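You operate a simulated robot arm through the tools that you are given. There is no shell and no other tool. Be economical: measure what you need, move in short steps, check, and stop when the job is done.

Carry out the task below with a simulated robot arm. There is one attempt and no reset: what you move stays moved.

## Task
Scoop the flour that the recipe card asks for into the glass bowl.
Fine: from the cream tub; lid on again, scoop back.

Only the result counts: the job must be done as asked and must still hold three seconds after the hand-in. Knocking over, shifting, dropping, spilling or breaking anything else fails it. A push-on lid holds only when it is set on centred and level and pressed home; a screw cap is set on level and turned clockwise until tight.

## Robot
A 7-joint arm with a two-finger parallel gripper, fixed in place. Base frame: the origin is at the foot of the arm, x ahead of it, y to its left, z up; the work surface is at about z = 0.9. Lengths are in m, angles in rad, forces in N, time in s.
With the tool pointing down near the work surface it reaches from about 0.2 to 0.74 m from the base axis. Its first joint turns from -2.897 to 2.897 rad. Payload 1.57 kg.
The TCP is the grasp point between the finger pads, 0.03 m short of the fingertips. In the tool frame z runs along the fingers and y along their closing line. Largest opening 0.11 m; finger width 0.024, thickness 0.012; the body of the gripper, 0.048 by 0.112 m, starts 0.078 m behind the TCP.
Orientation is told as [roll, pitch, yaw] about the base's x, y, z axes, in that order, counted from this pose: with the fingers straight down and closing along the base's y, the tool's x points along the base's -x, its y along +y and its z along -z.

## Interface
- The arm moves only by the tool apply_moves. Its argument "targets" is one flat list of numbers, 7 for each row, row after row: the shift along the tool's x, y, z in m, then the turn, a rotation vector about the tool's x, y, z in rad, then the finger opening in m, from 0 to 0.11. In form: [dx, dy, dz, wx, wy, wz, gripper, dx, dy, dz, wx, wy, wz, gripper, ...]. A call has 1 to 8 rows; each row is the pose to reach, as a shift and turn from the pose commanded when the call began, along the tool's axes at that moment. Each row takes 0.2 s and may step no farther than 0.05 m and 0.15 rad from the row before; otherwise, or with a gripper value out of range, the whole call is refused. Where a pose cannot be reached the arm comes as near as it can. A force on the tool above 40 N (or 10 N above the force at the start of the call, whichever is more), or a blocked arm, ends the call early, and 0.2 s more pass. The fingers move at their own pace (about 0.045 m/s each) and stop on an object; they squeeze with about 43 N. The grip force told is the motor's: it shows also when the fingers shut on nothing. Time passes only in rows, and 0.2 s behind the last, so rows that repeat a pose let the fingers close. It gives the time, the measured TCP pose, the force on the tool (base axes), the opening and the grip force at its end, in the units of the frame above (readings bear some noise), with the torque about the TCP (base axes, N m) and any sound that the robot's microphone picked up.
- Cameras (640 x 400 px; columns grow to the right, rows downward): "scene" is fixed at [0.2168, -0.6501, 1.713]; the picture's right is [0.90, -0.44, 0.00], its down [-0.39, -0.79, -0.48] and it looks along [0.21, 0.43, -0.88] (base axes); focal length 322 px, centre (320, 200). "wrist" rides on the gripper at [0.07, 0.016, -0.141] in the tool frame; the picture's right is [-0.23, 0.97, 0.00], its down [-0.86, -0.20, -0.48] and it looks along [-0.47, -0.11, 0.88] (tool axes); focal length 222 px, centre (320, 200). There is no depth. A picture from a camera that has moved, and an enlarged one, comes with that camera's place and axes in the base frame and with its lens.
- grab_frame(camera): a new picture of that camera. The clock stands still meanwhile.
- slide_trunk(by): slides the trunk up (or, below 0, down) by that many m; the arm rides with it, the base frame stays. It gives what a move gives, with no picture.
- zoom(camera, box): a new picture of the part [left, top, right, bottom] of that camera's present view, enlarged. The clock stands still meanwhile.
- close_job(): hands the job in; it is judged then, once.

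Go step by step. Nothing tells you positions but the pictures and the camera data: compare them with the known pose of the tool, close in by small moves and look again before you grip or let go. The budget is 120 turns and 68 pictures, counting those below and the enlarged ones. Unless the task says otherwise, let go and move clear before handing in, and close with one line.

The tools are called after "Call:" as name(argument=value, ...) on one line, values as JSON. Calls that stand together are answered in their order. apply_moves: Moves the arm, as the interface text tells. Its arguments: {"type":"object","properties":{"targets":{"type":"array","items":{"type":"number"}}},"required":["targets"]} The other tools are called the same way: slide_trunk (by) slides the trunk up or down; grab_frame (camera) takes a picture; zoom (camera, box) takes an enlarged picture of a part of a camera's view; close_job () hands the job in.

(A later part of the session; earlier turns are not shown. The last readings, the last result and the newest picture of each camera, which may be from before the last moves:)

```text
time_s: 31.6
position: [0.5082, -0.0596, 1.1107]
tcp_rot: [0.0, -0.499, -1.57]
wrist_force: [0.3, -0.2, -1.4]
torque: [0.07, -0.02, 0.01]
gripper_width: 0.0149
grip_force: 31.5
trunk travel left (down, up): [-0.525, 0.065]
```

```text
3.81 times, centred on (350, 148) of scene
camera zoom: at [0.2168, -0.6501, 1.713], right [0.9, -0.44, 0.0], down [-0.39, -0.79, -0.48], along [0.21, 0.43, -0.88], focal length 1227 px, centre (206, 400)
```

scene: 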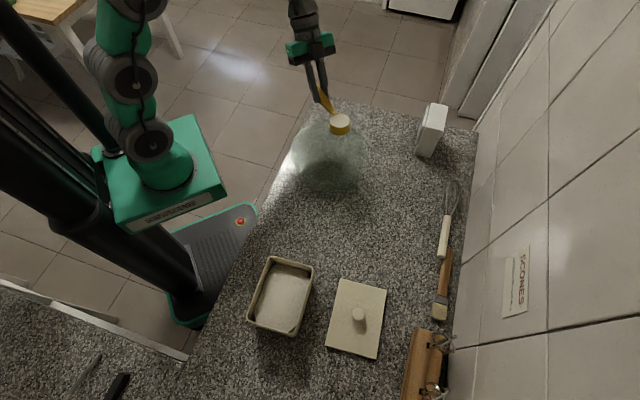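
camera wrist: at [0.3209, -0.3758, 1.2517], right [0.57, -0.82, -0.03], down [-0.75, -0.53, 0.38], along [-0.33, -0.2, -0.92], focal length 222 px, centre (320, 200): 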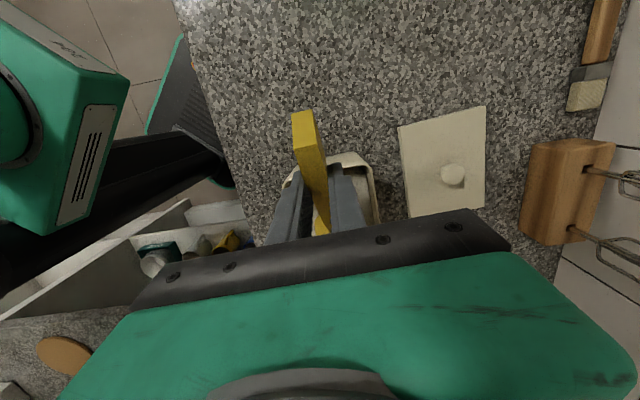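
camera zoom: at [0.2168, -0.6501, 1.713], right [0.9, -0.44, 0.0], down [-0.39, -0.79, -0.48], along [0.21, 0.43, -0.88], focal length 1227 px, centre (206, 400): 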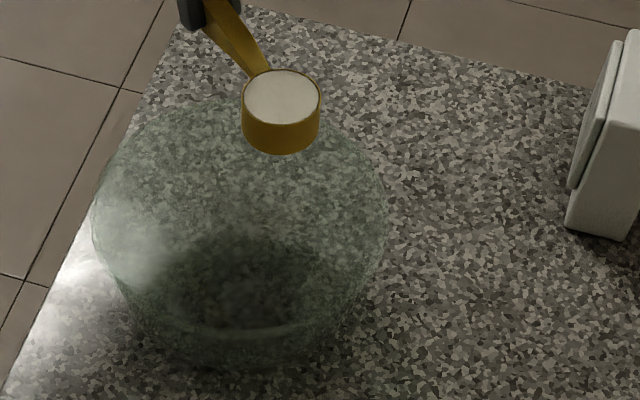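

The glass bowl got nudged about 2.6 cm toward the robot; its rim is at z≈1.0, centre now about (0.478, -0.180). The full scoop is safely above it, so I'll shift 2 cm back and start rolling to pour.

Call:
apply_moves(targets=[0, -0.01, 0, 0, 0, 0, 0, 0, -0.021, 0, -0.1229, 0, 0.0671, 0, 0, -0.021, 0, -0.2458, 0, 0.1341, 0, 0, -0.021, 0, -0.3688, 0, 0.2012, 0, 0, -0.021, 0, -0.4917, 0, 0.2682, 0, 0, -0.021, 0, -0.6146, 0, 0.3353, 0, 0, -0.021, 0, -0.7375, 0, 0.4024, 0, 0, -0.021, 0, -0.8604, 0, 0.4694, 0])

Call:
grab_frame(camera="scene")

```text
time_s: 33.4
position: [0.4855, -0.0587, 1.1109]
tcp_rot: [1.043, -0.269, -1.998]
wrist_force: [0.2, 0.1, -0.8]
torque: [0.06, 0.05, 0.0]
gripper_width: 0.0152
grip_force: 30.9
trunk travel left (down, up): [-0.525, 0.065]
```

```text
25 pictures are left
```

scene: 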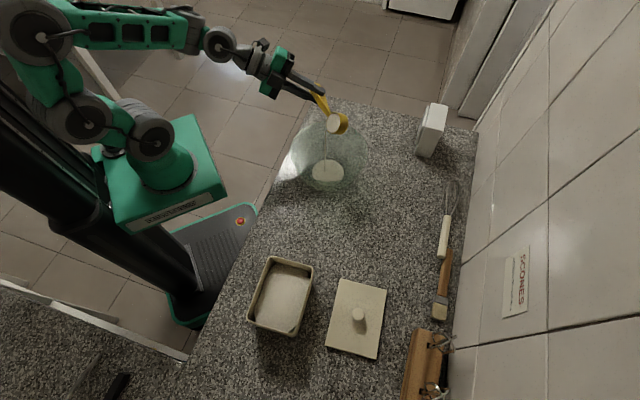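

Flour is landing in the bowl. Continuing the roll to empty the scoop, and holding a moment.

Call:
apply_moves(targets=[0, 0, 0, -0.1229, 0, 0.0671, 0, 0, 0, 0, -0.2458, 0, 0.1341, 0, 0, 0, 0, -0.3688, 0, 0.2012, 0, 0, 0, 0, -0.4917, 0, 0.2682, 0, 0, 0, 0, -0.6146, 0, 0.3353, 0, 0, 0, 0, -0.7375, 0, 0.4024, 0, 0, 0, 0, -0.8604, 0, 0.4694, 0, 0, 0, 0, -0.8604, 0, 0.4694, 0])

Call:
zoom(camera="scene", box=[266, 75, 434, 210])

```text
time_s: 35.2
position: [0.5127, -0.0977, 1.1617]
tcp_rot: [1.914, 0.182, -2.038]
wrist_force: [0.7, -0.3, -0.9]
torque: [0.09, 0.0, 0.02]
gripper_width: 0.0147
grip_force: 30.5
out of reach, approached as far as the arm can: row 6, 7, 8
trunk travel left (down, up): [-0.525, 0.065]
```

```text
2.96 times, centred on (350, 142) of scene
camera zoom: at [0.2168, -0.6501, 1.713], right [0.9, -0.44, 0.0], down [-0.39, -0.79, -0.48], along [0.21, 0.43, -0.88], focal length 954 px, centre (231, 370)
```

zoom: 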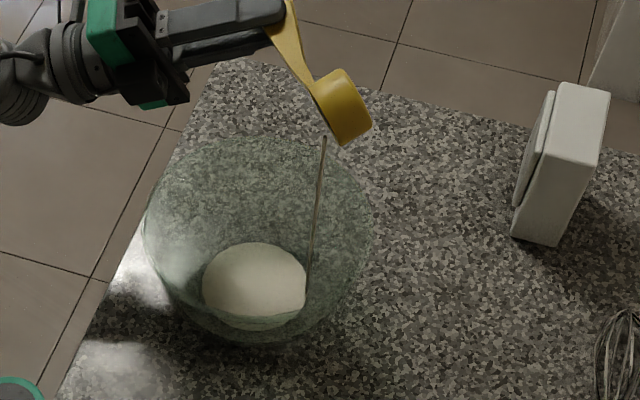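

The last trickle still lands inside the bowl. I'll hold until it stops.

Call:
apply_moves(targets=[0, 0, 0, 0, 0, 0, 0, 0, 0, 0, 0, 0, 0, 0, 0, 0, 0, 0, 0, 0, 0])

Call:
zoom(camera="scene", box=[266, 75, 434, 210])

```text
time_s: 36.0
position: [0.5106, -0.0969, 1.1611]
tcp_rot: [1.912, 0.181, -2.041]
wrist_force: [-0.2, 0.1, -0.3]
torque: [0.03, 0.01, 0.01]
gripper_width: 0.0147
grip_force: 30.8
trunk travel left (down, up): [-0.525, 0.065]
```

```text
2.96 times, centred on (350, 142) of scene
camera zoom: at [0.2168, -0.6501, 1.713], right [0.9, -0.44, 0.0], down [-0.39, -0.79, -0.48], along [0.21, 0.43, -0.88], focal length 954 px, centre (231, 370)
```

zoom: 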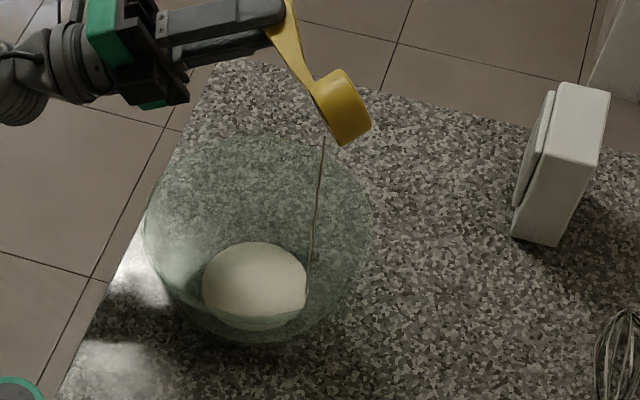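

The scoop is tilted 112°, so it is just draining; waiting longer.

Call:
apply_moves(targets=[0, 0, 0, 0, 0, 0, 0, 0, 0, 0, 0, 0, 0, 0, 0, 0, 0, 0, 0, 0, 0, 0, 0, 0, 0, 0, 0, 0, 0, 0, 0, 0, 0, 0, 0, 0, 0, 0, 0, 0, 0, 0])

Call:
zoom(camera="scene", box=[266, 75, 434, 210])

```text
time_s: 37.4
position: [0.5111, -0.0974, 1.1612]
tcp_rot: [1.911, 0.18, -2.038]
wrist_force: [0.2, 0.2, 0.0]
torque: [0.03, 0.01, 0.01]
gripper_width: 0.0149
grip_force: 30.7
trunk travel left (down, up): [-0.525, 0.065]
```

```text
2.96 times, centred on (350, 142) of scene
camera zoom: at [0.2168, -0.6501, 1.713], right [0.9, -0.44, 0.0], down [-0.39, -0.79, -0.48], along [0.21, 0.43, -0.88], focal length 954 px, centre (231, 370)
```

zoom: 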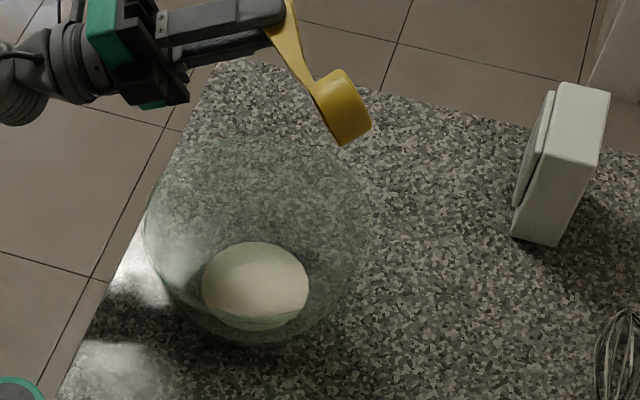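

The scoop is empty. Unrolling it back to level in place.

Call:
apply_moves(targets=[0, 0, 0, 0.1229, 0, -0.0671, 0, 0, 0, 0, 0.2458, 0, -0.1341, 0, 0, 0, 0, 0.3688, 0, -0.2012, 0, 0, 0, 0, 0.4917, 0, -0.2682, 0, 0, 0, 0, 0.6146, 0, -0.3353, 0, 0, 0, 0, 0.7375, 0, -0.4024, 0, 0, 0, 0, 0.8604, 0, -0.4694, 0])

Call:
apply_moves(targets=[0, 0, 0, 0.1229, 0, -0.0671, 0, 0, 0, 0, 0.2458, 0, -0.1341, 0, 0, 0, 0, 0.3688, 0, -0.2012, 0, 0, 0, 0, 0.4917, 0, -0.2682, 0, 0, 0, 0, 0.6146, 0, -0.3353, 0, 0, 0, 0, 0.7375, 0, -0.4024, 0, 0, 0, 0, 0.8516, 0, -0.4646, 0])

```text
time_s: 39.0
position: [0.5113, -0.0954, 1.1612]
tcp_rot: [1.038, -0.27, -2.0]
wrist_force: [0.1, -0.9, -0.4]
torque: [0.05, 0.01, -0.04]
gripper_width: 0.0148
grip_force: 31.1
trunk travel left (down, up): [-0.525, 0.065]
```

```text
time_s: 40.6
position: [0.5106, -0.0953, 1.1618]
tcp_rot: [0.009, -0.501, -1.579]
wrist_force: [0.6, -0.4, -0.6]
torque: [0.05, 0.01, 0.0]
gripper_width: 0.0149
grip_force: 31.0
trunk travel left (down, up): [-0.525, 0.065]
```

Travelling back to the tub, turning the scoop to the tub's long axis again.

Call:
apply_moves(targets=[-0.0314, -0.0294, 0.0225, 0.0435, 0, 0.0798, 0, -0.0629, -0.0588, 0.0452, 0.0871, 0, 0.1596, 0, -0.0943, -0.0882, 0.0678, 0.1306, 0, 0.2394, 0, -0.1258, -0.1176, 0.0905, 0.1741, 0, 0.3192, 0, -0.1573, -0.147, 0.1131, 0.2176, 0, 0.3989, 0, -0.1887, -0.1764, 0.1357, 0.2612, 0, 0.4787, 0, -0.2201, -0.2058, 0.1583, 0.3047, 0, 0.5585, 0, -0.2516, -0.236, 0.181, 0.3482, 0, 0.6383, 0])

Call:
zoom(camera="scene", box=[230, 210, 350, 345])

```text
time_s: 42.4
position: [0.2758, -0.4014, 1.1212]
tcp_rot: [0.009, -0.494, -2.305]
wrist_force: [0.7, -1.0, 0.0]
torque: [0.02, -0.04, -0.01]
gripper_width: 0.0148
grip_force: 31.0
trunk travel left (down, up): [-0.525, 0.065]
```

```text
2.96 times, centred on (290, 278) of scene
camera zoom: at [0.2168, -0.6501, 1.713], right [0.9, -0.44, 0.0], down [-0.39, -0.79, -0.48], along [0.21, 0.43, -0.88], focal length 954 px, centre (409, -30)
```

zoom: 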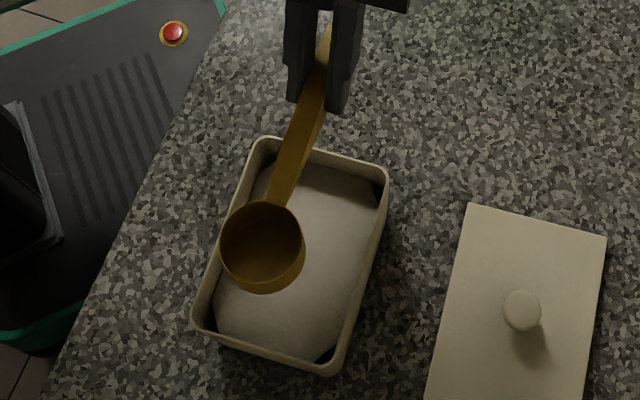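

Same alignment, so I'll repeat the pitch-and-dip.

Call:
apply_moves(targets=[0.0003, 0, 0.0039, 0, 0.122, 0, 0, 0.0006, 0, 0.0078, 0, 0.244, 0, 0, 0.001, 0, 0.0118, 0, 0.366, 0, 0, 0.0013, 0, 0.0157, 0, 0.488, 0, 0, 0.0016, 0, 0.0196, 0, 0.604, 0, 0, 0.0184, 0, 0.0503, 0, 0.604, 0, 0, 0.021, 0, 0.0718, 0, 0.604, 0, 0, 0.0176, 0, 0.0907, 0, 0.604, 0, 0])

Call:
apply_moves(targets=[-0.0123, 0, 0.0017, 0, 0, 0, 0, -0.0172, 0, 0.0011, 0, 0, 0, 0, -0.0068, 0, -0.0046, 0, -0.12, 0, 0, 0.0011, 0, -0.0116, 0, -0.24, 0, 0, 0.0069, 0, -0.0182, 0, -0.36, 0, 0, 0.0115, 0, -0.0243, 0, -0.48, 0, 0, 0.0141, 0, -0.0293, 0, -0.61, 0, 0, 0.0163, 0, -0.0491, 0, -0.61, 0, 0])

Call:
zoom(camera="scene", box=[230, 210, 350, 345])

```text
time_s: 44.2
position: [0.2568, -0.4257, 1.0346]
tcp_rot: [0.011, 0.11, -2.299]
wrist_force: [-0.3, -0.4, -1.5]
torque: [0.01, -0.03, 0.03]
gripper_width: 0.0149
grip_force: 30.2
trunk travel left (down, up): [-0.525, 0.065]
```

```text
time_s: 46.0
position: [0.2629, -0.415, 1.0827]
tcp_rot: [0.009, -0.501, -2.303]
wrist_force: [1.0, 0.5, -0.1]
torque: [0.07, -0.03, -0.02]
gripper_width: 0.015
grip_force: 31.7
trunk travel left (down, up): [-0.525, 0.065]
```

```text
2.96 times, centred on (290, 278) of scene
camera zoom: at [0.2168, -0.6501, 1.713], right [0.9, -0.44, 0.0], down [-0.39, -0.79, -0.48], along [0.21, 0.43, -0.88], focal length 954 px, centre (409, -30)
```

zoom: 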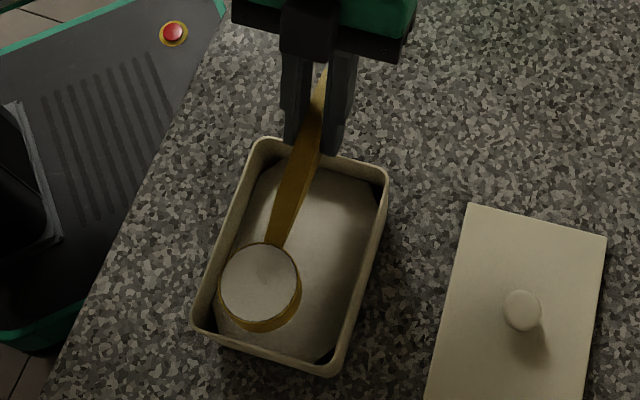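

Second scoop is full. Carrying it to the glass bowl, higher this time.

Call:
apply_moves(targets=[0.0127, -0.0023, -0.01, -0.014, 0, -0.0257, 0, 0.0382, -0.0068, -0.03, -0.0421, 0, -0.0772, 0, 0.0732, -0.0131, -0.0575, -0.0808, 0, -0.148, 0, 0.1082, -0.0194, -0.0851, -0.1194, 0, -0.2188, 0, 0.1431, -0.0256, -0.1126, -0.158, 0, -0.2896, 0, 0.1781, -0.0319, -0.1401, -0.1966, 0, -0.3604, 0, 0.2131, -0.0382, -0.1676, -0.2352, 0, -0.4312, 0, 0.2481, -0.0445, -0.1952, -0.2739, 0, -0.502, 0])

```text
time_s: 47.8
position: [0.4354, -0.1529, 1.1344]
tcp_rot: [0.006, -0.503, -1.731]
wrist_force: [0.1, 0.1, -1.1]
torque: [0.03, -0.02, -0.02]
gripper_width: 0.015
grip_force: 30.9
trunk travel left (down, up): [-0.525, 0.065]
```

Call:
apply_moves(targets=[0.0269, 0.0154, -0.0218, -0.0306, 0, -0.0562, 0, 0.0504, 0.0289, -0.0409, -0.0575, 0, -0.1054, 0, 0.0672, 0.0385, -0.0545, -0.0766, 0, -0.1405, 0])

Call:
zoom(camera="scene", box=[266, 75, 434, 210])

```text
time_s: 48.6
position: [0.4876, -0.0768, 1.151]
tcp_rot: [0.009, -0.503, -1.571]
wrist_force: [-0.7, -0.2, -0.6]
torque: [0.04, 0.0, 0.03]
gripper_width: 0.0152
grip_force: 30.9
trunk travel left (down, up): [-0.525, 0.065]
```

```text
2.96 times, centred on (350, 142) of scene
camera zoom: at [0.2168, -0.6501, 1.713], right [0.9, -0.44, 0.0], down [-0.39, -0.79, -0.48], along [0.21, 0.43, -0.88], focal length 954 px, centre (231, 370)
```

zoom: 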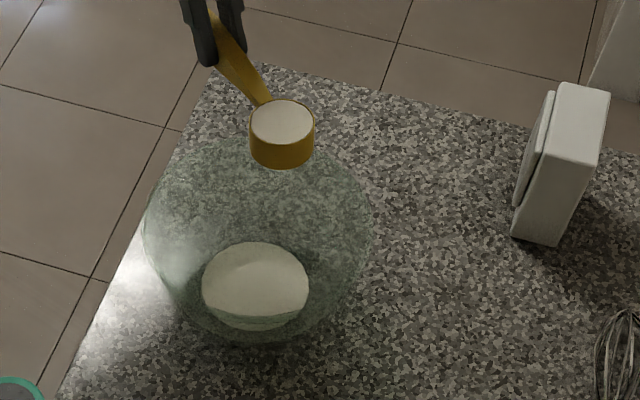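

Well centred over the bowl. Pouring by rolling.

Call:
apply_moves(targets=[0, -0.006, 0, -0.1229, 0, 0.0671, 0, 0, -0.006, 0, -0.2458, 0, 0.1341, 0, 0, -0.006, 0, -0.3688, 0, 0.2012, 0, 0, -0.006, 0, -0.4917, 0, 0.2682, 0, 0, -0.006, 0, -0.6146, 0, 0.3353, 0, 0, -0.006, 0, -0.7375, 0, 0.4024, 0, 0, -0.006, 0, -0.8604, 0, 0.4694, 0])

Call:
apply_moves(targets=[0, 0, 0, -0.1229, 0, 0.0671, 0, 0, 0, 0, -0.2458, 0, 0.1341, 0, 0, 0, 0, -0.3688, 0, 0.2012, 0, 0, 0, 0, -0.4917, 0, 0.2682, 0, 0, 0, 0, -0.6146, 0, 0.3353, 0, 0, 0, 0, -0.7375, 0, 0.4024, 0, 0, 0, 0, -0.8604, 0, 0.4694, 0, 0, 0, 0, -0.8604, 0, 0.4694, 0])

Call:
apply_moves(targets=[0, 0, 0, 0, 0, 0, 0, 0, 0, 0, 0, 0, 0, 0, 0, 0, 0, 0, 0, 0, 0, 0, 0, 0, 0, 0, 0, 0, 0, 0, 0, 0, 0, 0, 0, 0, 0, 0, 0, 0, 0, 0, 0, 0, 0, 0, 0, 0, 0, 0, 0, 0, 0, 0, 0, 0])

Call:
zoom(camera="scene", box=[266, 75, 434, 210])

```text
time_s: 50.2
position: [0.4838, -0.0748, 1.1517]
tcp_rot: [1.047, -0.271, -1.997]
wrist_force: [-0.6, -0.4, -1.3]
torque: [0.08, 0.0, 0.0]
gripper_width: 0.0152
grip_force: 31.0
trunk travel left (down, up): [-0.525, 0.065]
```

```text
time_s: 52.2
position: [0.4998, -0.0499, 1.1673]
tcp_rot: [1.908, 0.165, -1.937]
wrist_force: [0.6, 0.5, -0.2]
torque: [0.06, 0.0, 0.02]
gripper_width: 0.0151
grip_force: 30.9
out of reach, approached as far as the arm can: row 7, 8
trunk travel left (down, up): [-0.525, 0.065]
stopped in row 8: the arm was blocked; the commanded pose is now the measured one
```

```text
time_s: 54.0
position: [0.5016, -0.0489, 1.1658]
tcp_rot: [1.903, 0.161, -1.933]
wrist_force: [-0.7, -0.3, -0.7]
torque: [0.04, -0.01, 0.0]
gripper_width: 0.0151
grip_force: 30.8
trunk travel left (down, up): [-0.525, 0.065]
```

```text
2.96 times, centred on (350, 142) of scene
camera zoom: at [0.2168, -0.6501, 1.713], right [0.9, -0.44, 0.0], down [-0.39, -0.79, -0.48], along [0.21, 0.43, -0.88], focal length 954 px, centre (231, 370)
```

zoom: 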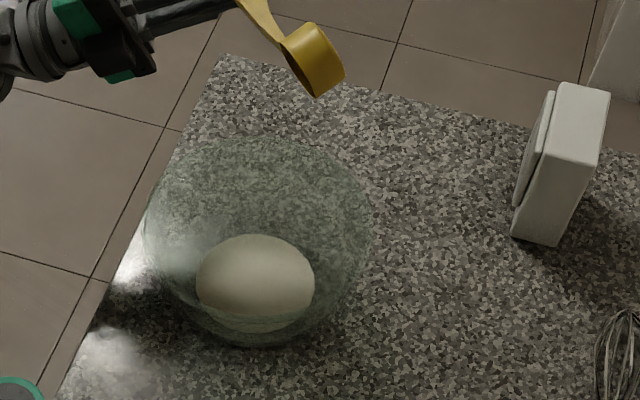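

Second scoop is in. Unrolling again and returning to the tub.

Call:
apply_moves(targets=[0, 0, 0, 0.1229, 0, -0.0671, 0, 0, 0, 0, 0.2458, 0, -0.1341, 0, 0, 0, 0, 0.3688, 0, -0.2012, 0, 0, 0, 0, 0.4917, 0, -0.2682, 0, 0, 0, 0, 0.6146, 0, -0.3353, 0, 0, 0, 0, 0.7375, 0, -0.4024, 0, 0, 0, 0, 0.8604, 0, -0.4694, 0])

Call:
apply_moves(targets=[0, 0, 0, 0.1229, 0, -0.0671, 0, 0, 0, 0, 0.2458, 0, -0.1341, 0, 0, 0, 0, 0.3688, 0, -0.2012, 0, 0, 0, 0, 0.4917, 0, -0.2682, 0, 0, 0, 0, 0.6146, 0, -0.3353, 0, 0, 0, 0, 0.7375, 0, -0.4024, 0, 0, 0, 0, 0.8411, 0, -0.4589, 0])

```text
time_s: 55.6
position: [0.499, -0.0531, 1.1689]
tcp_rot: [1.033, -0.282, -1.896]
wrist_force: [0.3, 0.4, -0.9]
torque: [0.05, 0.05, -0.02]
gripper_width: 0.0148
grip_force: 30.6
trunk travel left (down, up): [-0.525, 0.065]
```

```text
time_s: 57.2
position: [0.5008, -0.052, 1.1697]
tcp_rot: [0.011, -0.508, -1.476]
wrist_force: [0.4, 0.5, -0.1]
torque: [0.04, 0.02, -0.02]
gripper_width: 0.0149
grip_force: 31.1
trunk travel left (down, up): [-0.525, 0.065]
```

Call:
apply_moves(targets=[-0.0307, -0.03, 0.0232, 0.0496, 0, 0.091, 0, -0.0614, -0.06, 0.0464, 0.0993, 0, 0.182, 0, -0.0921, -0.09, 0.0696, 0.1489, 0, 0.273, 0, -0.1228, -0.12, 0.0928, 0.1986, 0, 0.364, 0, -0.1535, -0.15, 0.116, 0.2482, 0, 0.4549, 0, -0.1842, -0.18, 0.1392, 0.2978, 0, 0.5459, 0, -0.2149, -0.21, 0.1624, 0.3475, 0, 0.6369, 0, -0.2456, -0.24, 0.1856, 0.3971, 0, 0.7279, 0])

Call:
zoom(camera="scene", box=[230, 210, 350, 345])

```text
time_s: 59.0
position: [0.2896, -0.3789, 1.1259]
tcp_rot: [0.017, -0.499, -2.309]
wrist_force: [0.6, 0.0, -0.3]
torque: [0.02, -0.01, 0.0]
gripper_width: 0.0151
grip_force: 31.4
trunk travel left (down, up): [-0.525, 0.065]
```

```text
2.96 times, centred on (290, 278) of scene
camera zoom: at [0.2168, -0.6501, 1.713], right [0.9, -0.44, 0.0], down [-0.39, -0.79, -0.48], along [0.21, 0.43, -0.88], focal length 954 px, centre (409, -30)
```

zoom: 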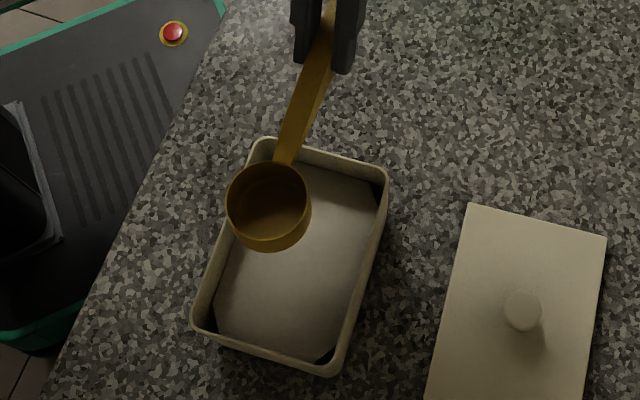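

Third dip: I'll pitch slightly steeper since the flour level has dropped a few mm.

Call:
apply_moves(targets=[-0.0058, 0.001, 0.0066, 0.003, 0.14, 0, 0, -0.0115, 0.002, 0.0131, 0.006, 0.28, 0, 0, -0.0173, 0.003, 0.0197, 0.009, 0.42, 0, 0, -0.023, 0.004, 0.0262, 0.012, 0.56, 0, 0, -0.0288, 0.004, 0.0328, 0.015, 0.7, 0, 0, -0.012, 0.004, 0.0635, 0.015, 0.7, 0, 0, -0.0086, 0.004, 0.0845, 0.015, 0.7, 0, 0, -0.0097, 0.004, 0.1033, 0.015, 0.7, 0, 0])

Call:
apply_moves(targets=[-0.0116, 0, 0.0068, 0, 0, 0, 0, -0.0185, 0, 0.0054, 0, 0, 0, 0, -0.0062, 0, 0.0082, 0, -0.14, 0, 0, 0.0036, 0, 0.0037, 0, -0.28, 0, 0, 0.0123, 0, -0.0051, 0, -0.42, 0, 0, 0.0191, 0, -0.0135, 0, -0.56, 0, 0, 0.0224, 0, -0.0199, 0, -0.7, 0, 0, 0.0276, 0, -0.0454, 0, -0.7, 0, 0])

Call:
zoom(camera="scene", box=[230, 210, 350, 345])

```text
time_s: 60.8
position: [0.2547, -0.4252, 1.0376]
tcp_rot: [-0.001, 0.203, -2.303]
wrist_force: [0.1, 0.8, -1.0]
torque: [0.05, -0.02, 0.01]
gripper_width: 0.0154
grip_force: 30.9
trunk travel left (down, up): [-0.525, 0.065]
```

```text
time_s: 62.6
position: [0.268, -0.4118, 1.0894]
tcp_rot: [0.001, -0.5, -2.301]
wrist_force: [-0.3, -1.0, -0.6]
torque: [0.04, -0.03, -0.04]
gripper_width: 0.0152
grip_force: 31.6
trunk travel left (down, up): [-0.525, 0.065]
```

```text
2.96 times, centred on (290, 278) of scene
camera zoom: at [0.2168, -0.6501, 1.713], right [0.9, -0.44, 0.0], down [-0.39, -0.79, -0.48], along [0.21, 0.43, -0.88], focal length 954 px, centre (409, -30)
```

zoom: 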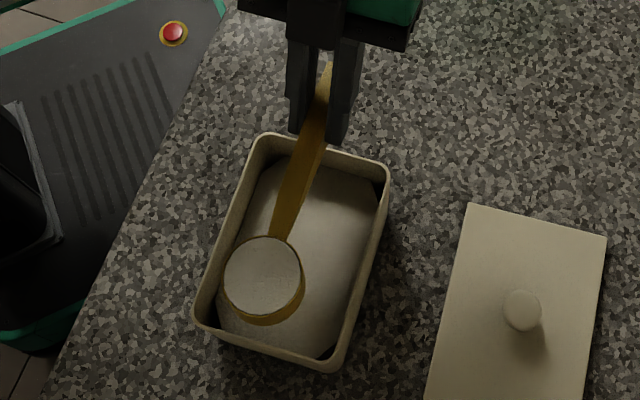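

Third full scoop. Carrying it over the same way.

Call:
apply_moves(targets=[0.0127, -0.0023, -0.01, -0.014, 0, -0.0257, 0, 0.0382, -0.0068, -0.03, -0.0421, 0, -0.0772, 0, 0.0732, -0.0131, -0.0575, -0.0808, 0, -0.148, 0, 0.1082, -0.0194, -0.0851, -0.1194, 0, -0.2188, 0, 0.1431, -0.0256, -0.1126, -0.158, 0, -0.2896, 0, 0.1781, -0.0319, -0.1401, -0.1966, 0, -0.3604, 0, 0.2131, -0.0382, -0.1676, -0.2352, 0, -0.4312, 0, 0.2481, -0.0445, -0.1952, -0.2739, 0, -0.502, 0])

Call:
apply_moves(targets=[0.0269, 0.0128, -0.0218, -0.0306, 0, -0.0562, 0, 0.0504, 0.0241, -0.0409, -0.0575, 0, -0.1054, 0, 0.064, 0.033, -0.05, -0.0766, 0, -0.1405, 0])

```text
time_s: 64.4
position: [0.4449, -0.1496, 1.1418]
tcp_rot: [0.002, -0.5, -1.731]
wrist_force: [0.0, 0.0, -1.0]
torque: [0.06, -0.03, -0.01]
gripper_width: 0.0152
grip_force: 30.6
trunk travel left (down, up): [-0.525, 0.065]
```

```text
time_s: 65.2
position: [0.4885, -0.0771, 1.1558]
tcp_rot: [0.002, -0.5, -1.57]
wrist_force: [0.6, -0.3, 0.3]
torque: [0.05, 0.0, 0.01]
gripper_width: 0.0152
grip_force: 31.2
trunk travel left (down, up): [-0.525, 0.065]
```

Same pour position as before; pouring.

Call:
apply_moves(targets=[0, -0.006, 0, -0.1229, 0, 0.0671, 0, 0, -0.006, 0, -0.2458, 0, 0.1341, 0, 0, -0.006, 0, -0.3688, 0, 0.2012, 0, 0, -0.006, 0, -0.4917, 0, 0.2682, 0, 0, -0.006, 0, -0.6146, 0, 0.3353, 0, 0, -0.006, 0, -0.7375, 0, 0.4024, 0, 0, -0.006, 0, -0.8604, 0, 0.4694, 0])

Call:
apply_moves(targets=[0, 0, 0, -0.1229, 0, 0.0671, 0, 0, 0, 0, -0.2458, 0, 0.1341, 0, 0, 0, 0, -0.3688, 0, 0.2012, 0, 0, 0, 0, -0.4917, 0, 0.2682, 0, 0, 0, 0, -0.6146, 0, 0.3353, 0, 0, 0, 0, -0.7375, 0, 0.4024, 0, 0, 0, 0, -0.8, 0, 0.4365, 0, 0, 0, 0, -0.8, 0, 0.4365, 0])

Call:
apply_moves(targets=[0, 0, 0, 0, 0, 0, 0, 0, 0, 0, 0, 0, 0, 0, 0, 0, 0, 0, 0, 0, 0, 0, 0, 0, 0, 0, 0, 0, 0, 0, 0, 0, 0, 0, 0, 0, 0, 0, 0, 0, 0, 0, 0, 0, 0, 0, 0, 0, 0, 0, 0, 0, 0, 0, 0, 0])

Call:
zoom(camera="scene", box=[266, 75, 434, 210])

```text
time_s: 66.8
position: [0.4828, -0.0779, 1.1567]
tcp_rot: [1.041, -0.267, -1.997]
wrist_force: [-0.1, 0.2, -1.0]
torque: [0.04, 0.04, -0.01]
gripper_width: 0.0153
grip_force: 30.9
trunk travel left (down, up): [-0.525, 0.065]
```

```text
time_s: 68.6
position: [0.4848, -0.074, 1.1394]
tcp_rot: [1.821, 0.106, -2.04]
wrist_force: [0.0, 0.0, -0.5]
torque: [0.06, -0.02, 0.02]
gripper_width: 0.0147
grip_force: 31.1
trunk travel left (down, up): [-0.525, 0.065]
```

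```text
time_s: 70.4
position: [0.4854, -0.0722, 1.1397]
tcp_rot: [1.822, 0.111, -2.036]
wrist_force: [0.0, -0.8, -0.8]
torque: [0.06, -0.01, -0.01]
gripper_width: 0.0148
grip_force: 31.1
trunk travel left (down, up): [-0.525, 0.065]
```

```text
2.96 times, centred on (350, 142) of scene
camera zoom: at [0.2168, -0.6501, 1.713], right [0.9, -0.44, 0.0], down [-0.39, -0.79, -0.48], along [0.21, 0.43, -0.88], focal length 954 px, centre (231, 370)
```

zoom: 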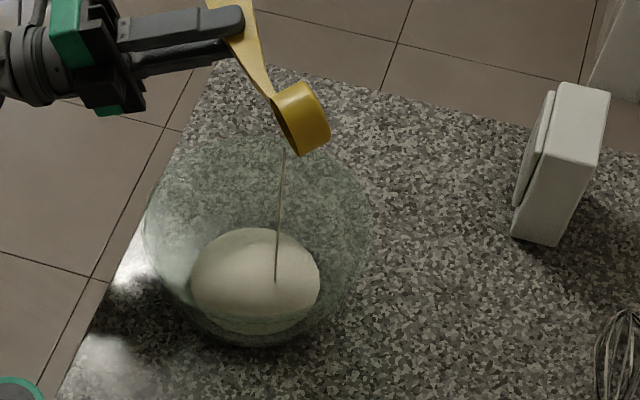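

Still a thin trickle; I'll wait and check again.

Call:
apply_moves(targets=[0, 0, 0, 0, 0, 0, 0, 0, 0, 0, 0, 0, 0, 0, 0, 0, 0, 0, 0, 0, 0, 0, 0, 0, 0, 0, 0, 0, 0, 0, 0, 0, 0, 0, 0, 0, 0, 0, 0, 0, 0, 0, 0, 0, 0, 0, 0, 0, 0, 0, 0, 0, 0, 0, 0, 0])

Call:
apply_moves(targets=[0, 0, 0, 0, 0, 0, 0, 0, 0, 0, 0, 0, 0, 0, 0, 0, 0, 0, 0, 0, 0, 0, 0, 0, 0, 0, 0, 0, 0, 0, 0, 0, 0, 0, 0, 0, 0, 0, 0, 0, 0, 0, 0, 0, 0, 0, 0, 0, 0, 0, 0, 0, 0, 0, 0, 0])

Call:
zoom(camera="scene", box=[266, 75, 434, 210])

```text
time_s: 72.2
position: [0.4866, -0.0706, 1.1399]
tcp_rot: [1.826, 0.114, -2.033]
wrist_force: [-0.4, -0.4, -0.3]
torque: [0.04, 0.01, -0.02]
gripper_width: 0.0149
grip_force: 30.2
trunk travel left (down, up): [-0.525, 0.065]
```

```text
time_s: 74.0
position: [0.487, -0.0706, 1.1422]
tcp_rot: [1.826, 0.115, -2.031]
wrist_force: [-0.5, -0.4, -0.7]
torque: [0.03, -0.01, 0.0]
gripper_width: 0.0148
grip_force: 30.8
trunk travel left (down, up): [-0.525, 0.065]
```

```text
2.96 times, centred on (350, 142) of scene
camera zoom: at [0.2168, -0.6501, 1.713], right [0.9, -0.44, 0.0], down [-0.39, -0.79, -0.48], along [0.21, 0.43, -0.88], focal length 954 px, centre (231, 370)
```

zoom: 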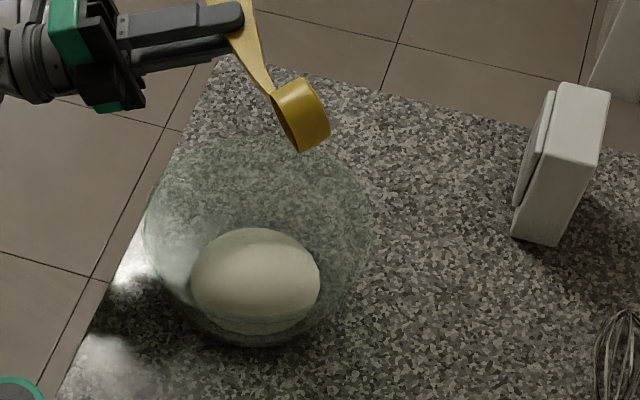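

All three scoops are in and the scoop is empty. Unrolling, then returning the scoop to its place.

Call:
apply_moves(targets=[0, 0, 0, 0.1229, 0, -0.0671, 0, 0, 0, 0, 0.2458, 0, -0.1341, 0, 0, 0, 0, 0.3688, 0, -0.2012, 0, 0, 0, 0, 0.4917, 0, -0.2682, 0, 0, 0, 0, 0.6146, 0, -0.3353, 0, 0, 0, 0, 0.7375, 0, -0.4024, 0, 0, 0, 0, 0.8604, 0, -0.4694, 0])

Call:
apply_moves(targets=[0, 0, 0, 0.1229, 0, -0.0671, 0, 0, 0, 0, 0.2458, 0, -0.1341, 0, 0, 0, 0, 0.3688, 0, -0.2012, 0, 0, 0, 0, 0.4917, 0, -0.2682, 0, 0, 0, 0, 0.6146, 0, -0.3353, 0, 0, 0, 0, 0.7639, 0, -0.4168, 0])

```text
time_s: 75.6
position: [0.4821, -0.0788, 1.1554]
tcp_rot: [0.974, -0.294, -1.978]
wrist_force: [0.1, -0.2, -0.6]
torque: [0.03, -0.02, -0.02]
gripper_width: 0.0147
grip_force: 30.3
trunk travel left (down, up): [-0.525, 0.065]
```

```text
refused: row 6 steps farther than a row can; nothing moved
```

Call:
apply_moves(targets=[0, 0, 0, 0.1135, 0, -0.062, 0, 0, 0, 0, 0.227, 0, -0.124, 0, 0, 0, 0, 0.3405, 0, -0.186, 0, 0, 0, 0, 0.454, 0, -0.248, 0, 0, 0, 0, 0.5675, 0, -0.31, 0, 0, 0, 0, 0.681, 0, -0.372, 0, 0, 0, 0, 0.7946, 0, -0.4335, 0])

```text
time_s: 77.2
position: [0.4833, -0.0782, 1.1561]
tcp_rot: [0.006, -0.498, -1.574]
wrist_force: [0.0, 0.5, 1.0]
torque: [0.06, -0.03, 0.01]
gripper_width: 0.0149
grip_force: 31.2
trunk travel left (down, up): [-0.525, 0.065]
```

Call:
apply_moves(targets=[-0.0266, -0.0177, 0.0168, -0.0466, 0, -0.0865, 0, -0.0532, -0.0353, 0.0336, -0.0932, 0, -0.173, 0, -0.0798, -0.053, 0.0504, -0.1398, 0, -0.2595, 0, -0.1064, -0.0706, 0.0672, -0.1864, 0, -0.346, 0, -0.133, -0.0883, 0.0839, -0.233, 0, -0.4324, 0, -0.1596, -0.106, 0.1007, -0.2796, 0, -0.5189, 0, -0.1862, -0.1236, 0.1175, -0.3262, 0, -0.6054, 0, -0.2128, -0.1413, 0.1343, -0.3728, 0, -0.6919, 0])

```text
time_s: 79.0
position: [0.3407, -0.3268, 1.1371]
tcp_rot: [0.004, -0.503, -0.783]
wrist_force: [0.3, -0.3, -0.6]
torque: [0.04, 0.04, -0.02]
gripper_width: 0.015
grip_force: 31.3
trunk travel left (down, up): [-0.525, 0.065]
```

Hovering right above the scoop's original spot; lowering it to the counter.

Call:
apply_moves(targets=[0.022, -0.001, 0.0416, 0.004, 0, 0, 0, 0.0439, -0.001, 0.0832, 0.004, 0, 0, 0, 0.0641, -0.001, 0.1214, 0.004, 0, 0, 0, 0.0805, -0.001, 0.1526, 0.004, 0, 0, 0, 0.0888, -0.001, 0.1682, 0.004, 0, 0, 0, 0.0915, -0.001, 0.1734, 0.004, 0, 0, 0])

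Call:
zoom(camera="scene", box=[260, 180, 380, 270])

```text
time_s: 80.4
position: [0.3443, -0.331, 0.9437]
tcp_rot: [-0.001, -0.509, -0.786]
wrist_force: [-0.1, 1.4, 15.1]
torque: [0.41, 0.37, -0.02]
gripper_width: 0.0149
grip_force: 30.9
trunk travel left (down, up): [-0.525, 0.065]
```

```text
4.44 times, centred on (320, 225) of scene
camera zoom: at [0.2168, -0.6501, 1.713], right [0.9, -0.44, 0.0], down [-0.39, -0.79, -0.48], along [0.21, 0.43, -0.88], focal length 1431 px, centre (320, 89)
```

zoom: 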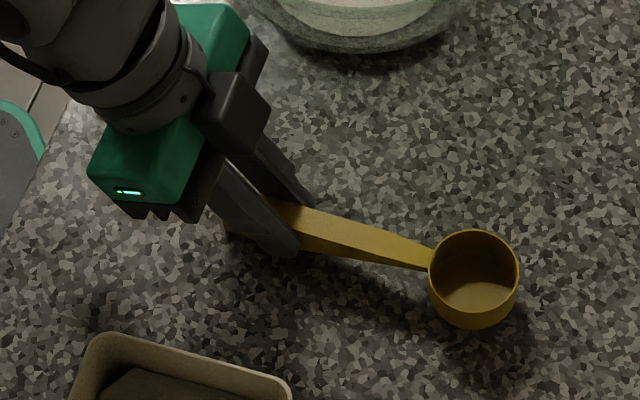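

The scoop touches down about 1 cm too far along its axis (it slid a little in the grip). I'll lift slightly, shift it back, set it down and release.

Call:
apply_moves(targets=[-0.0024, 0, -0.0044, 0, 0, 0, 0, 0.0064, 0, -0.0092, 0, 0, 0, 0, 0.0078, 0, -0.0066, 0, 0, 0, 0, 0.0083, 0, -0.0057, 0, 0, 0, 0, 0.0083, 0, -0.0057, 0, 0, 0, 0.03, 0.0083, 0, -0.0057, 0, 0, 0, 0.06, 0.0083, 0, -0.0057, 0, 0, 0, 0.06])

Call:
apply_moves(targets=[-0.024, 0, -0.0439, 0, 0, 0, 0.06, -0.0479, 0, -0.0878, 0, 0.1, 0, 0.06, -0.0719, 0, -0.1317, 0, 0.25, 0, 0.06, -0.0958, 0, -0.1756, 0, 0.375, 0, 0.06, -0.0958, 0, -0.1756, 0, 0.505, 0, 0.06])

Call:
grab_frame(camera="scene")

```text
time_s: 82.0
position: [0.3379, -0.3247, 0.9432]
tcp_rot: [0.0, -0.503, -0.787]
wrist_force: [-0.4, 1.0, 0.5]
torque: [0.03, -0.02, 0.01]
gripper_width: 0.0598
grip_force: 0.1
trunk travel left (down, up): [-0.525, 0.065]
```

```text
time_s: 83.2
position: [0.3382, -0.3242, 1.1437]
tcp_rot: [-0.001, 0.005, -0.786]
wrist_force: [1.3, 0.2, 0.5]
torque: [0.01, 0.03, 0.0]
gripper_width: 0.06
grip_force: 0.1
trunk travel left (down, up): [-0.525, 0.065]
```

```text
12 pictures are left
```

scene: 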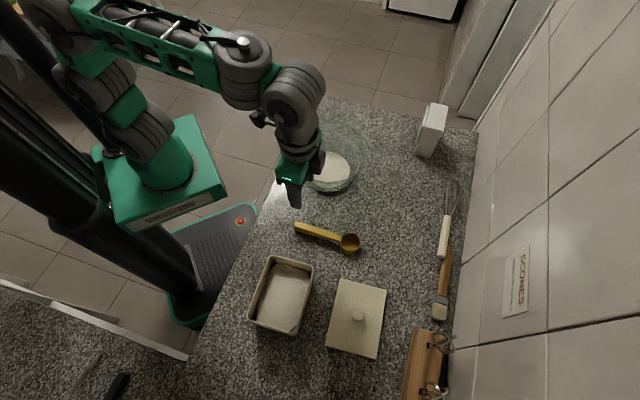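

The scoop is back exactly at its original spot. Now to fetch the lid: hovering above its knob.

Call:
apply_moves(targets=[-0.032, -0.0293, 0.008, 0, 0, 0, 0.06, -0.0639, -0.0585, 0.016, 0, 0, 0, 0.06, -0.0959, -0.0878, 0.024, 0, 0, 0, 0.06, -0.1279, -0.117, 0.032, 0, 0, 0, 0.06, -0.1598, -0.1463, 0.04, 0, 0, 0, 0.06, -0.1918, -0.1755, 0.054, 0, 0, 0, 0.06, -0.1918, -0.1755, 0.09, 0, 0, 0, 0.06, -0.1918, -0.1755, 0.13, 0, 0, 0, 0.06])

Call:
zoom(camera="wrist", box=[200, 60, 460, 222])

```text
time_s: 85.0
position: [0.348, -0.5851, 1.0109]
tcp_rot: [-0.003, 0.003, -0.786]
wrist_force: [0.2, 1.3, 0.1]
torque: [0.03, 0.02, -0.01]
gripper_width: 0.0603
grip_force: 0.1
trunk travel left (down, up): [-0.525, 0.065]
```

```text
2.46 times, centred on (330, 141) of wrist
camera zoom: at [0.3105, -0.5235, 1.152], right [0.85, 0.53, 0.0], down [0.46, -0.75, 0.48], along [0.25, -0.41, -0.88], focal length 547 px, centre (295, 345)
```

zoom: 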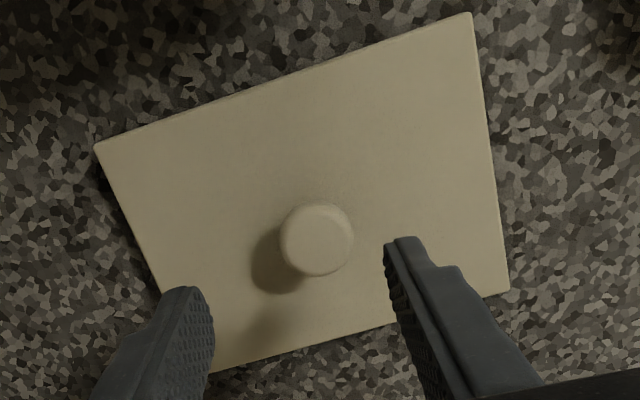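

The knob is ~9–10 mm toward +tool-y. Shifting, descending and gripping.

Call:
apply_moves(targets=[0.001, 0.0095, 0.02, 0, 0, 0, 0.06, 0.001, 0.0095, 0.045, 0, 0, 0, 0.06, 0.001, 0.0095, 0.066, 0, 0, 0, 0.06, 0.001, 0.0095, 0.066, 0, 0, 0, 0, 0.001, 0.0095, 0.066, 0, 0, 0, 0, 0.001, 0.0095, 0.066, 0, 0, 0, 0, 0.001, 0.0095, 0.066, 0, 0, 0, 0])

Call:
zoom(camera="wrist", box=[200, 60, 460, 222])

```text
time_s: 86.6
position: [0.3527, -0.5774, 0.9469]
tcp_rot: [-0.001, 0.003, -0.786]
wrist_force: [-0.6, -0.9, -0.4]
torque: [-0.05, -0.03, -0.04]
gripper_width: 0.028
grip_force: 32.3
trunk travel left (down, up): [-0.525, 0.065]
```

```text
2.46 times, centred on (330, 141) of wrist
camera zoom: at [0.3162, -0.5155, 1.0879], right [0.85, 0.53, 0.0], down [0.46, -0.75, 0.48], along [0.25, -0.41, -0.88], focal length 547 px, centre (295, 345)
```

zoom: 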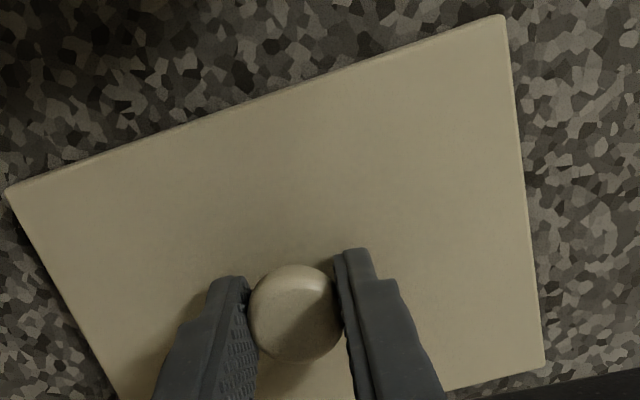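

Clean grip. Before carrying it, I'll check whether the tub moved, using the same zoom as earlier.

Call:
zoom(camera="scene", box=[235, 205, 385, 345])

```text
2.86 times, centred on (310, 275) of scene
camera zoom: at [0.2168, -0.6501, 1.713], right [0.9, -0.44, 0.0], down [-0.39, -0.79, -0.48], along [0.21, 0.43, -0.88], focal length 920 px, centre (349, -14)
```

zoom: 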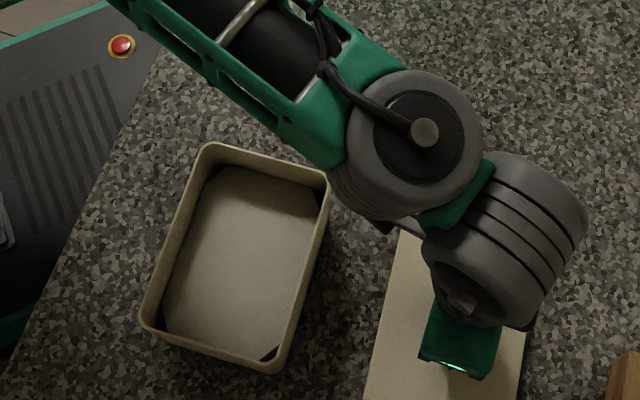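

The tub shifted only ~4 mm. I'll lift the lid, carry it over the tub and hover just above the rim.

Call:
apply_moves(targets=[0, 0, -0.03, 0, 0, 0, 0, 0, 0, -0.075, 0, 0, 0, 0, 0, 0, -0.12, 0, 0, 0, 0, 0.04, -0.003, -0.14, 0, 0, 0, 0, 0.085, -0.006, -0.14, 0, 0, 0, 0, 0.13, -0.01, -0.14, 0, 0, 0, 0, 0.17, -0.0138, -0.14, 0, 0, 0, 0, 0.1756, -0.0138, -0.123, 0, 0, 0, 0])

Call:
zoom(camera="scene", box=[235, 205, 385, 345])

Call:
grab_frame(camera="wrist")

```text
time_s: 88.4
position: [0.223, -0.4596, 1.0699]
tcp_rot: [-0.002, 0.001, -0.784]
wrist_force: [0.0, 0.3, -0.6]
torque: [0.01, 0.0, -0.01]
gripper_width: 0.0272
grip_force: 37.7
trunk travel left (down, up): [-0.525, 0.065]
```

```text
2.86 times, centred on (310, 275) of scene
camera zoom: at [0.2168, -0.6501, 1.713], right [0.9, -0.44, 0.0], down [-0.39, -0.79, -0.48], along [0.21, 0.43, -0.88], focal length 920 px, centre (349, -14)
```

zoom: 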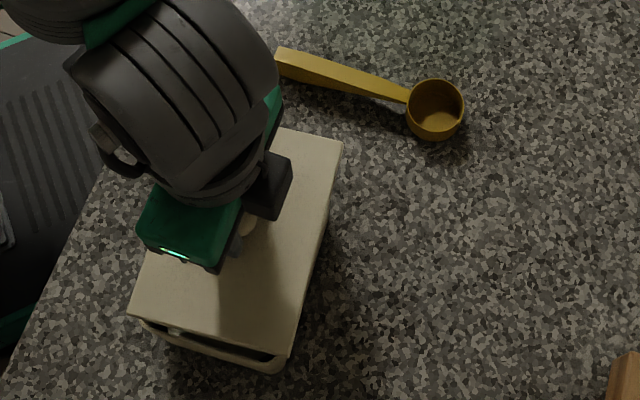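

```text
7 pictures are left
camera wrist: at [0.1851, -0.3995, 1.2106], right [0.85, 0.53, 0.0], down [0.46, -0.75, 0.48], along [0.25, -0.41, -0.88], focal length 222 px, centre (320, 200)
```

wrist: 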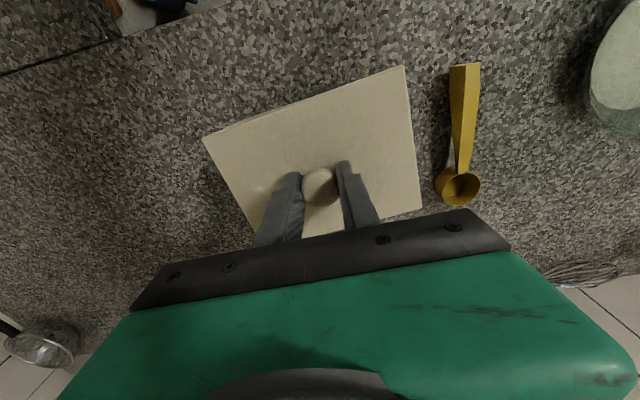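

Compared in the same view, the lid is ~8 mm too far along +s and turned about 2° from the tub. Correcting both and lowering to just above the rim.

Call:
apply_moves(targets=[0.001, -0.0083, 0, 0, 0, 0.037, 0, 0.001, -0.0083, 0.008, 0, 0, 0.037, 0, 0.001, -0.0083, 0.012, 0, 0, 0.037, 0])

Call:
zoom(camera="scene", box=[235, 205, 385, 345])

```text
time_s: 89.2
position: [0.2146, -0.4662, 1.0581]
tcp_rot: [-0.001, 0.003, -0.824]
wrist_force: [0.3, -0.3, -0.7]
torque: [0.02, 0.03, 0.02]
gripper_width: 0.0274
grip_force: 37.9
trunk travel left (down, up): [-0.525, 0.065]
```

```text
2.86 times, centred on (310, 275) of scene
camera zoom: at [0.2168, -0.6501, 1.713], right [0.9, -0.44, 0.0], down [-0.39, -0.79, -0.48], along [0.21, 0.43, -0.88], focal length 920 px, centre (349, -14)
```

zoom: 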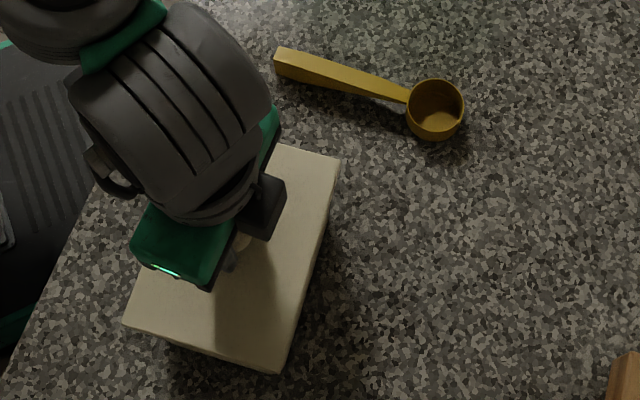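

Rotation is matched and centring is within ~3 mm. Fine shift and lowering onto the rim, watching the force.

Call:
apply_moves(targets=[-0.0005, -0.002, 0.006, 0, 0, 0, 0, -0.0005, -0.002, 0.01, 0, 0, 0, 0, -0.0005, -0.002, 0.013, 0, 0, 0, 0, -0.0005, -0.002, 0.016, 0, 0, 0, 0])

```text
time_s: 90.2
position: [0.2123, -0.4676, 1.0394]
tcp_rot: [-0.001, 0.005, -0.823]
wrist_force: [-1.8, 0.2, 2.5]
torque: [-0.29, 0.08, -0.12]
gripper_width: 0.0276
grip_force: 37.7
trunk travel left (down, up): [-0.525, 0.065]
```

Light contact at about the expected height. Pressing further in small steps.

Call:
apply_moves(targets=[0, 0, 0.002, 0, 0, 0, 0, 0, 0, 0.004, 0, 0, 0, 0, 0, 0, 0.006, 0, 0, 0, 0])

Call:
zoom(camera="scene", box=[235, 205, 385, 345])

```text
time_s: 91.0
position: [0.2137, -0.4678, 1.0368]
tcp_rot: [-0.001, 0.0, -0.822]
wrist_force: [3.8, 6.5, 12.6]
torque: [-0.4, 0.05, 0.0]
gripper_width: 0.027
grip_force: 37.7
trunk travel left (down, up): [-0.525, 0.065]
heard: snap
```

```text
2.86 times, centred on (310, 275) of scene
camera zoom: at [0.2168, -0.6501, 1.713], right [0.9, -0.44, 0.0], down [-0.39, -0.79, -0.48], along [0.21, 0.43, -0.88], focal length 920 px, centre (349, -14)
```

zoom: 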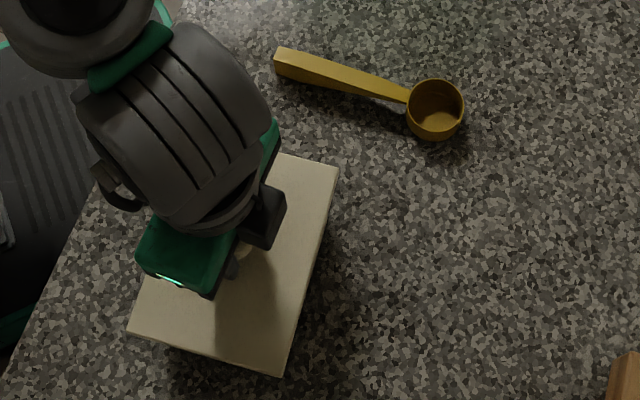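

Snap — the lid clicked home. A little more press to be sure, then release and rise straight up.

Call:
apply_moves(targets=[0, 0, 0.002, 0, 0, 0, 0, 0, 0, 0.004, 0, 0, 0, 0, 0, 0, 0.001, 0, 0, 0, 0])

Call:
apply_moves(targets=[0, 0, 0, 0, 0, 0, 0.03, 0, 0, 0, 0, 0, 0, 0.06, 0, 0, 0, 0, 0, 0, 0.06, 0, 0, -0.02, 0, 0, 0, 0.06, 0, 0, -0.05, 0, 0, 0, 0.06, 0, 0, -0.09, 0, 0, 0, 0.06])

Call:
grab_frame(camera="scene")

```text
time_s: 91.8
position: [0.2139, -0.4675, 1.0367]
tcp_rot: [-0.004, -0.002, -0.824]
wrist_force: [11.3, 5.6, 26.2]
torque: [-0.3, -0.26, 0.05]
gripper_width: 0.0271
grip_force: 37.5
trunk travel left (down, up): [-0.525, 0.065]
```

```text
time_s: 93.2
position: [0.2108, -0.4685, 1.1266]
tcp_rot: [0.0, 0.003, -0.825]
wrist_force: [0.4, -0.5, -0.4]
torque: [0.01, 0.03, 0.0]
gripper_width: 0.06
grip_force: 0.0
trunk travel left (down, up): [-0.525, 0.065]
```

```text
4 pictures are left
```

scene: 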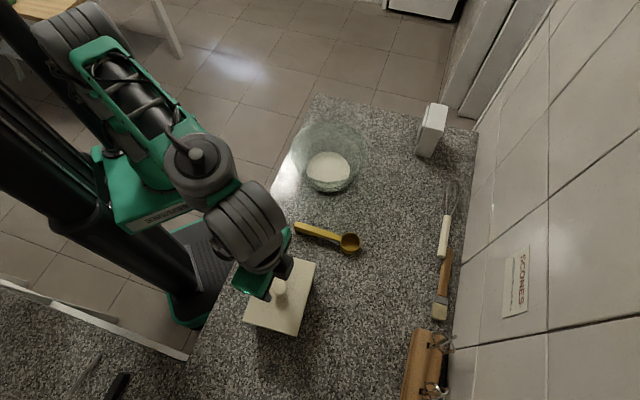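

The lid is seated and the scoop is in place. The glass bowl was nudged ~3 cm toward the robot earlier, so I'll gently push it back along +x with the open fingers as two contacts. First I go behind it.

Call:
apply_moves(targets=[0.0173, 0.0345, -0.002, 0, 0, -0.1031, 0.07, 0.0345, 0.069, -0.004, 0, 0, -0.2063, 0.08, 0.0518, 0.1035, -0.006, 0, 0, -0.3094, 0.09, 0.069, 0.138, -0.008, 0, 0, -0.4125, 0.1, 0.0863, 0.1725, -0.008, 0, 0, -0.5156, 0.11, 0.1035, 0.207, -0.008, 0, 0, -0.6188, 0.11, 0.1208, 0.2415, -0.008, 0, 0, -0.7219, 0.11, 0.138, 0.276, -0.008, 0, 0, -0.825, 0.11])

Call:
zoom(camera="scene", box=[266, 95, 434, 200])

```text
time_s: 95.0
position: [0.3217, -0.1795, 1.1317]
tcp_rot: [0.003, 0.001, 0.004]
wrist_force: [-0.5, -0.1, 0.4]
torque: [0.02, 0.0, -0.01]
gripper_width: 0.11
grip_force: 0.0
trunk travel left (down, up): [-0.525, 0.065]
```

```text
3.81 times, centred on (350, 148) of scene
camera zoom: at [0.2168, -0.6501, 1.713], right [0.9, -0.44, 0.0], down [-0.39, -0.79, -0.48], along [0.21, 0.43, -0.88], focal length 1227 px, centre (206, 400)
```

zoom: 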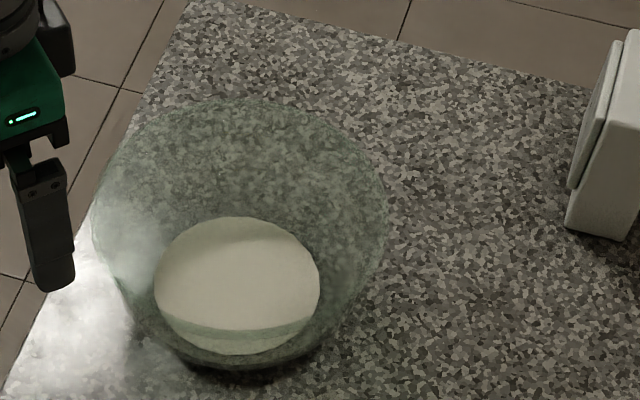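

Descending behind the bowl, then pushing slowly with force checks.

Call:
apply_moves(targets=[0, 0.002, 0.045, 0, 0, 0, 0.11, 0, 0.002, 0.09, 0, 0, 0, 0.11, 0, 0.002, 0.13, 0, 0, 0, 0.11, 0, 0.002, 0.147, 0, 0, 0, 0.11, -0.02, 0.002, 0.147, 0, 0, 0, 0.11, -0.035, 0.002, 0.147, 0, 0, 0, 0.11, -0.045, 0.002, 0.147, 0, 0, 0, 0.11])

```text
time_s: 96.6
position: [0.3666, -0.1757, 0.9847]
tcp_rot: [0.002, 0.001, 0.002]
wrist_force: [-0.4, 0.1, 0.0]
torque: [0.0, 0.03, 0.03]
gripper_width: 0.1102
grip_force: 0.0
trunk travel left (down, up): [-0.525, 0.065]
```

Call:
apply_moves(targets=[-0.003, 0, 0, 0, 0, 0, 0.11, -0.006, 0, 0, 0, 0, 0, 0.11, -0.009, 0, 0, 0, 0, 0, 0.11, -0.012, 0, 0, 0, 0, 0, 0.11, -0.015, 0, 0, 0, 0, 0, 0.11])

```text
time_s: 97.8
position: [0.3801, -0.1776, 0.9857]
tcp_rot: [0.003, 0.002, 0.0]
wrist_force: [-1.1, -1.3, -0.7]
torque: [0.04, -0.03, -0.08]
gripper_width: 0.1103
grip_force: 0.0
trunk travel left (down, up): [-0.525, 0.065]
```

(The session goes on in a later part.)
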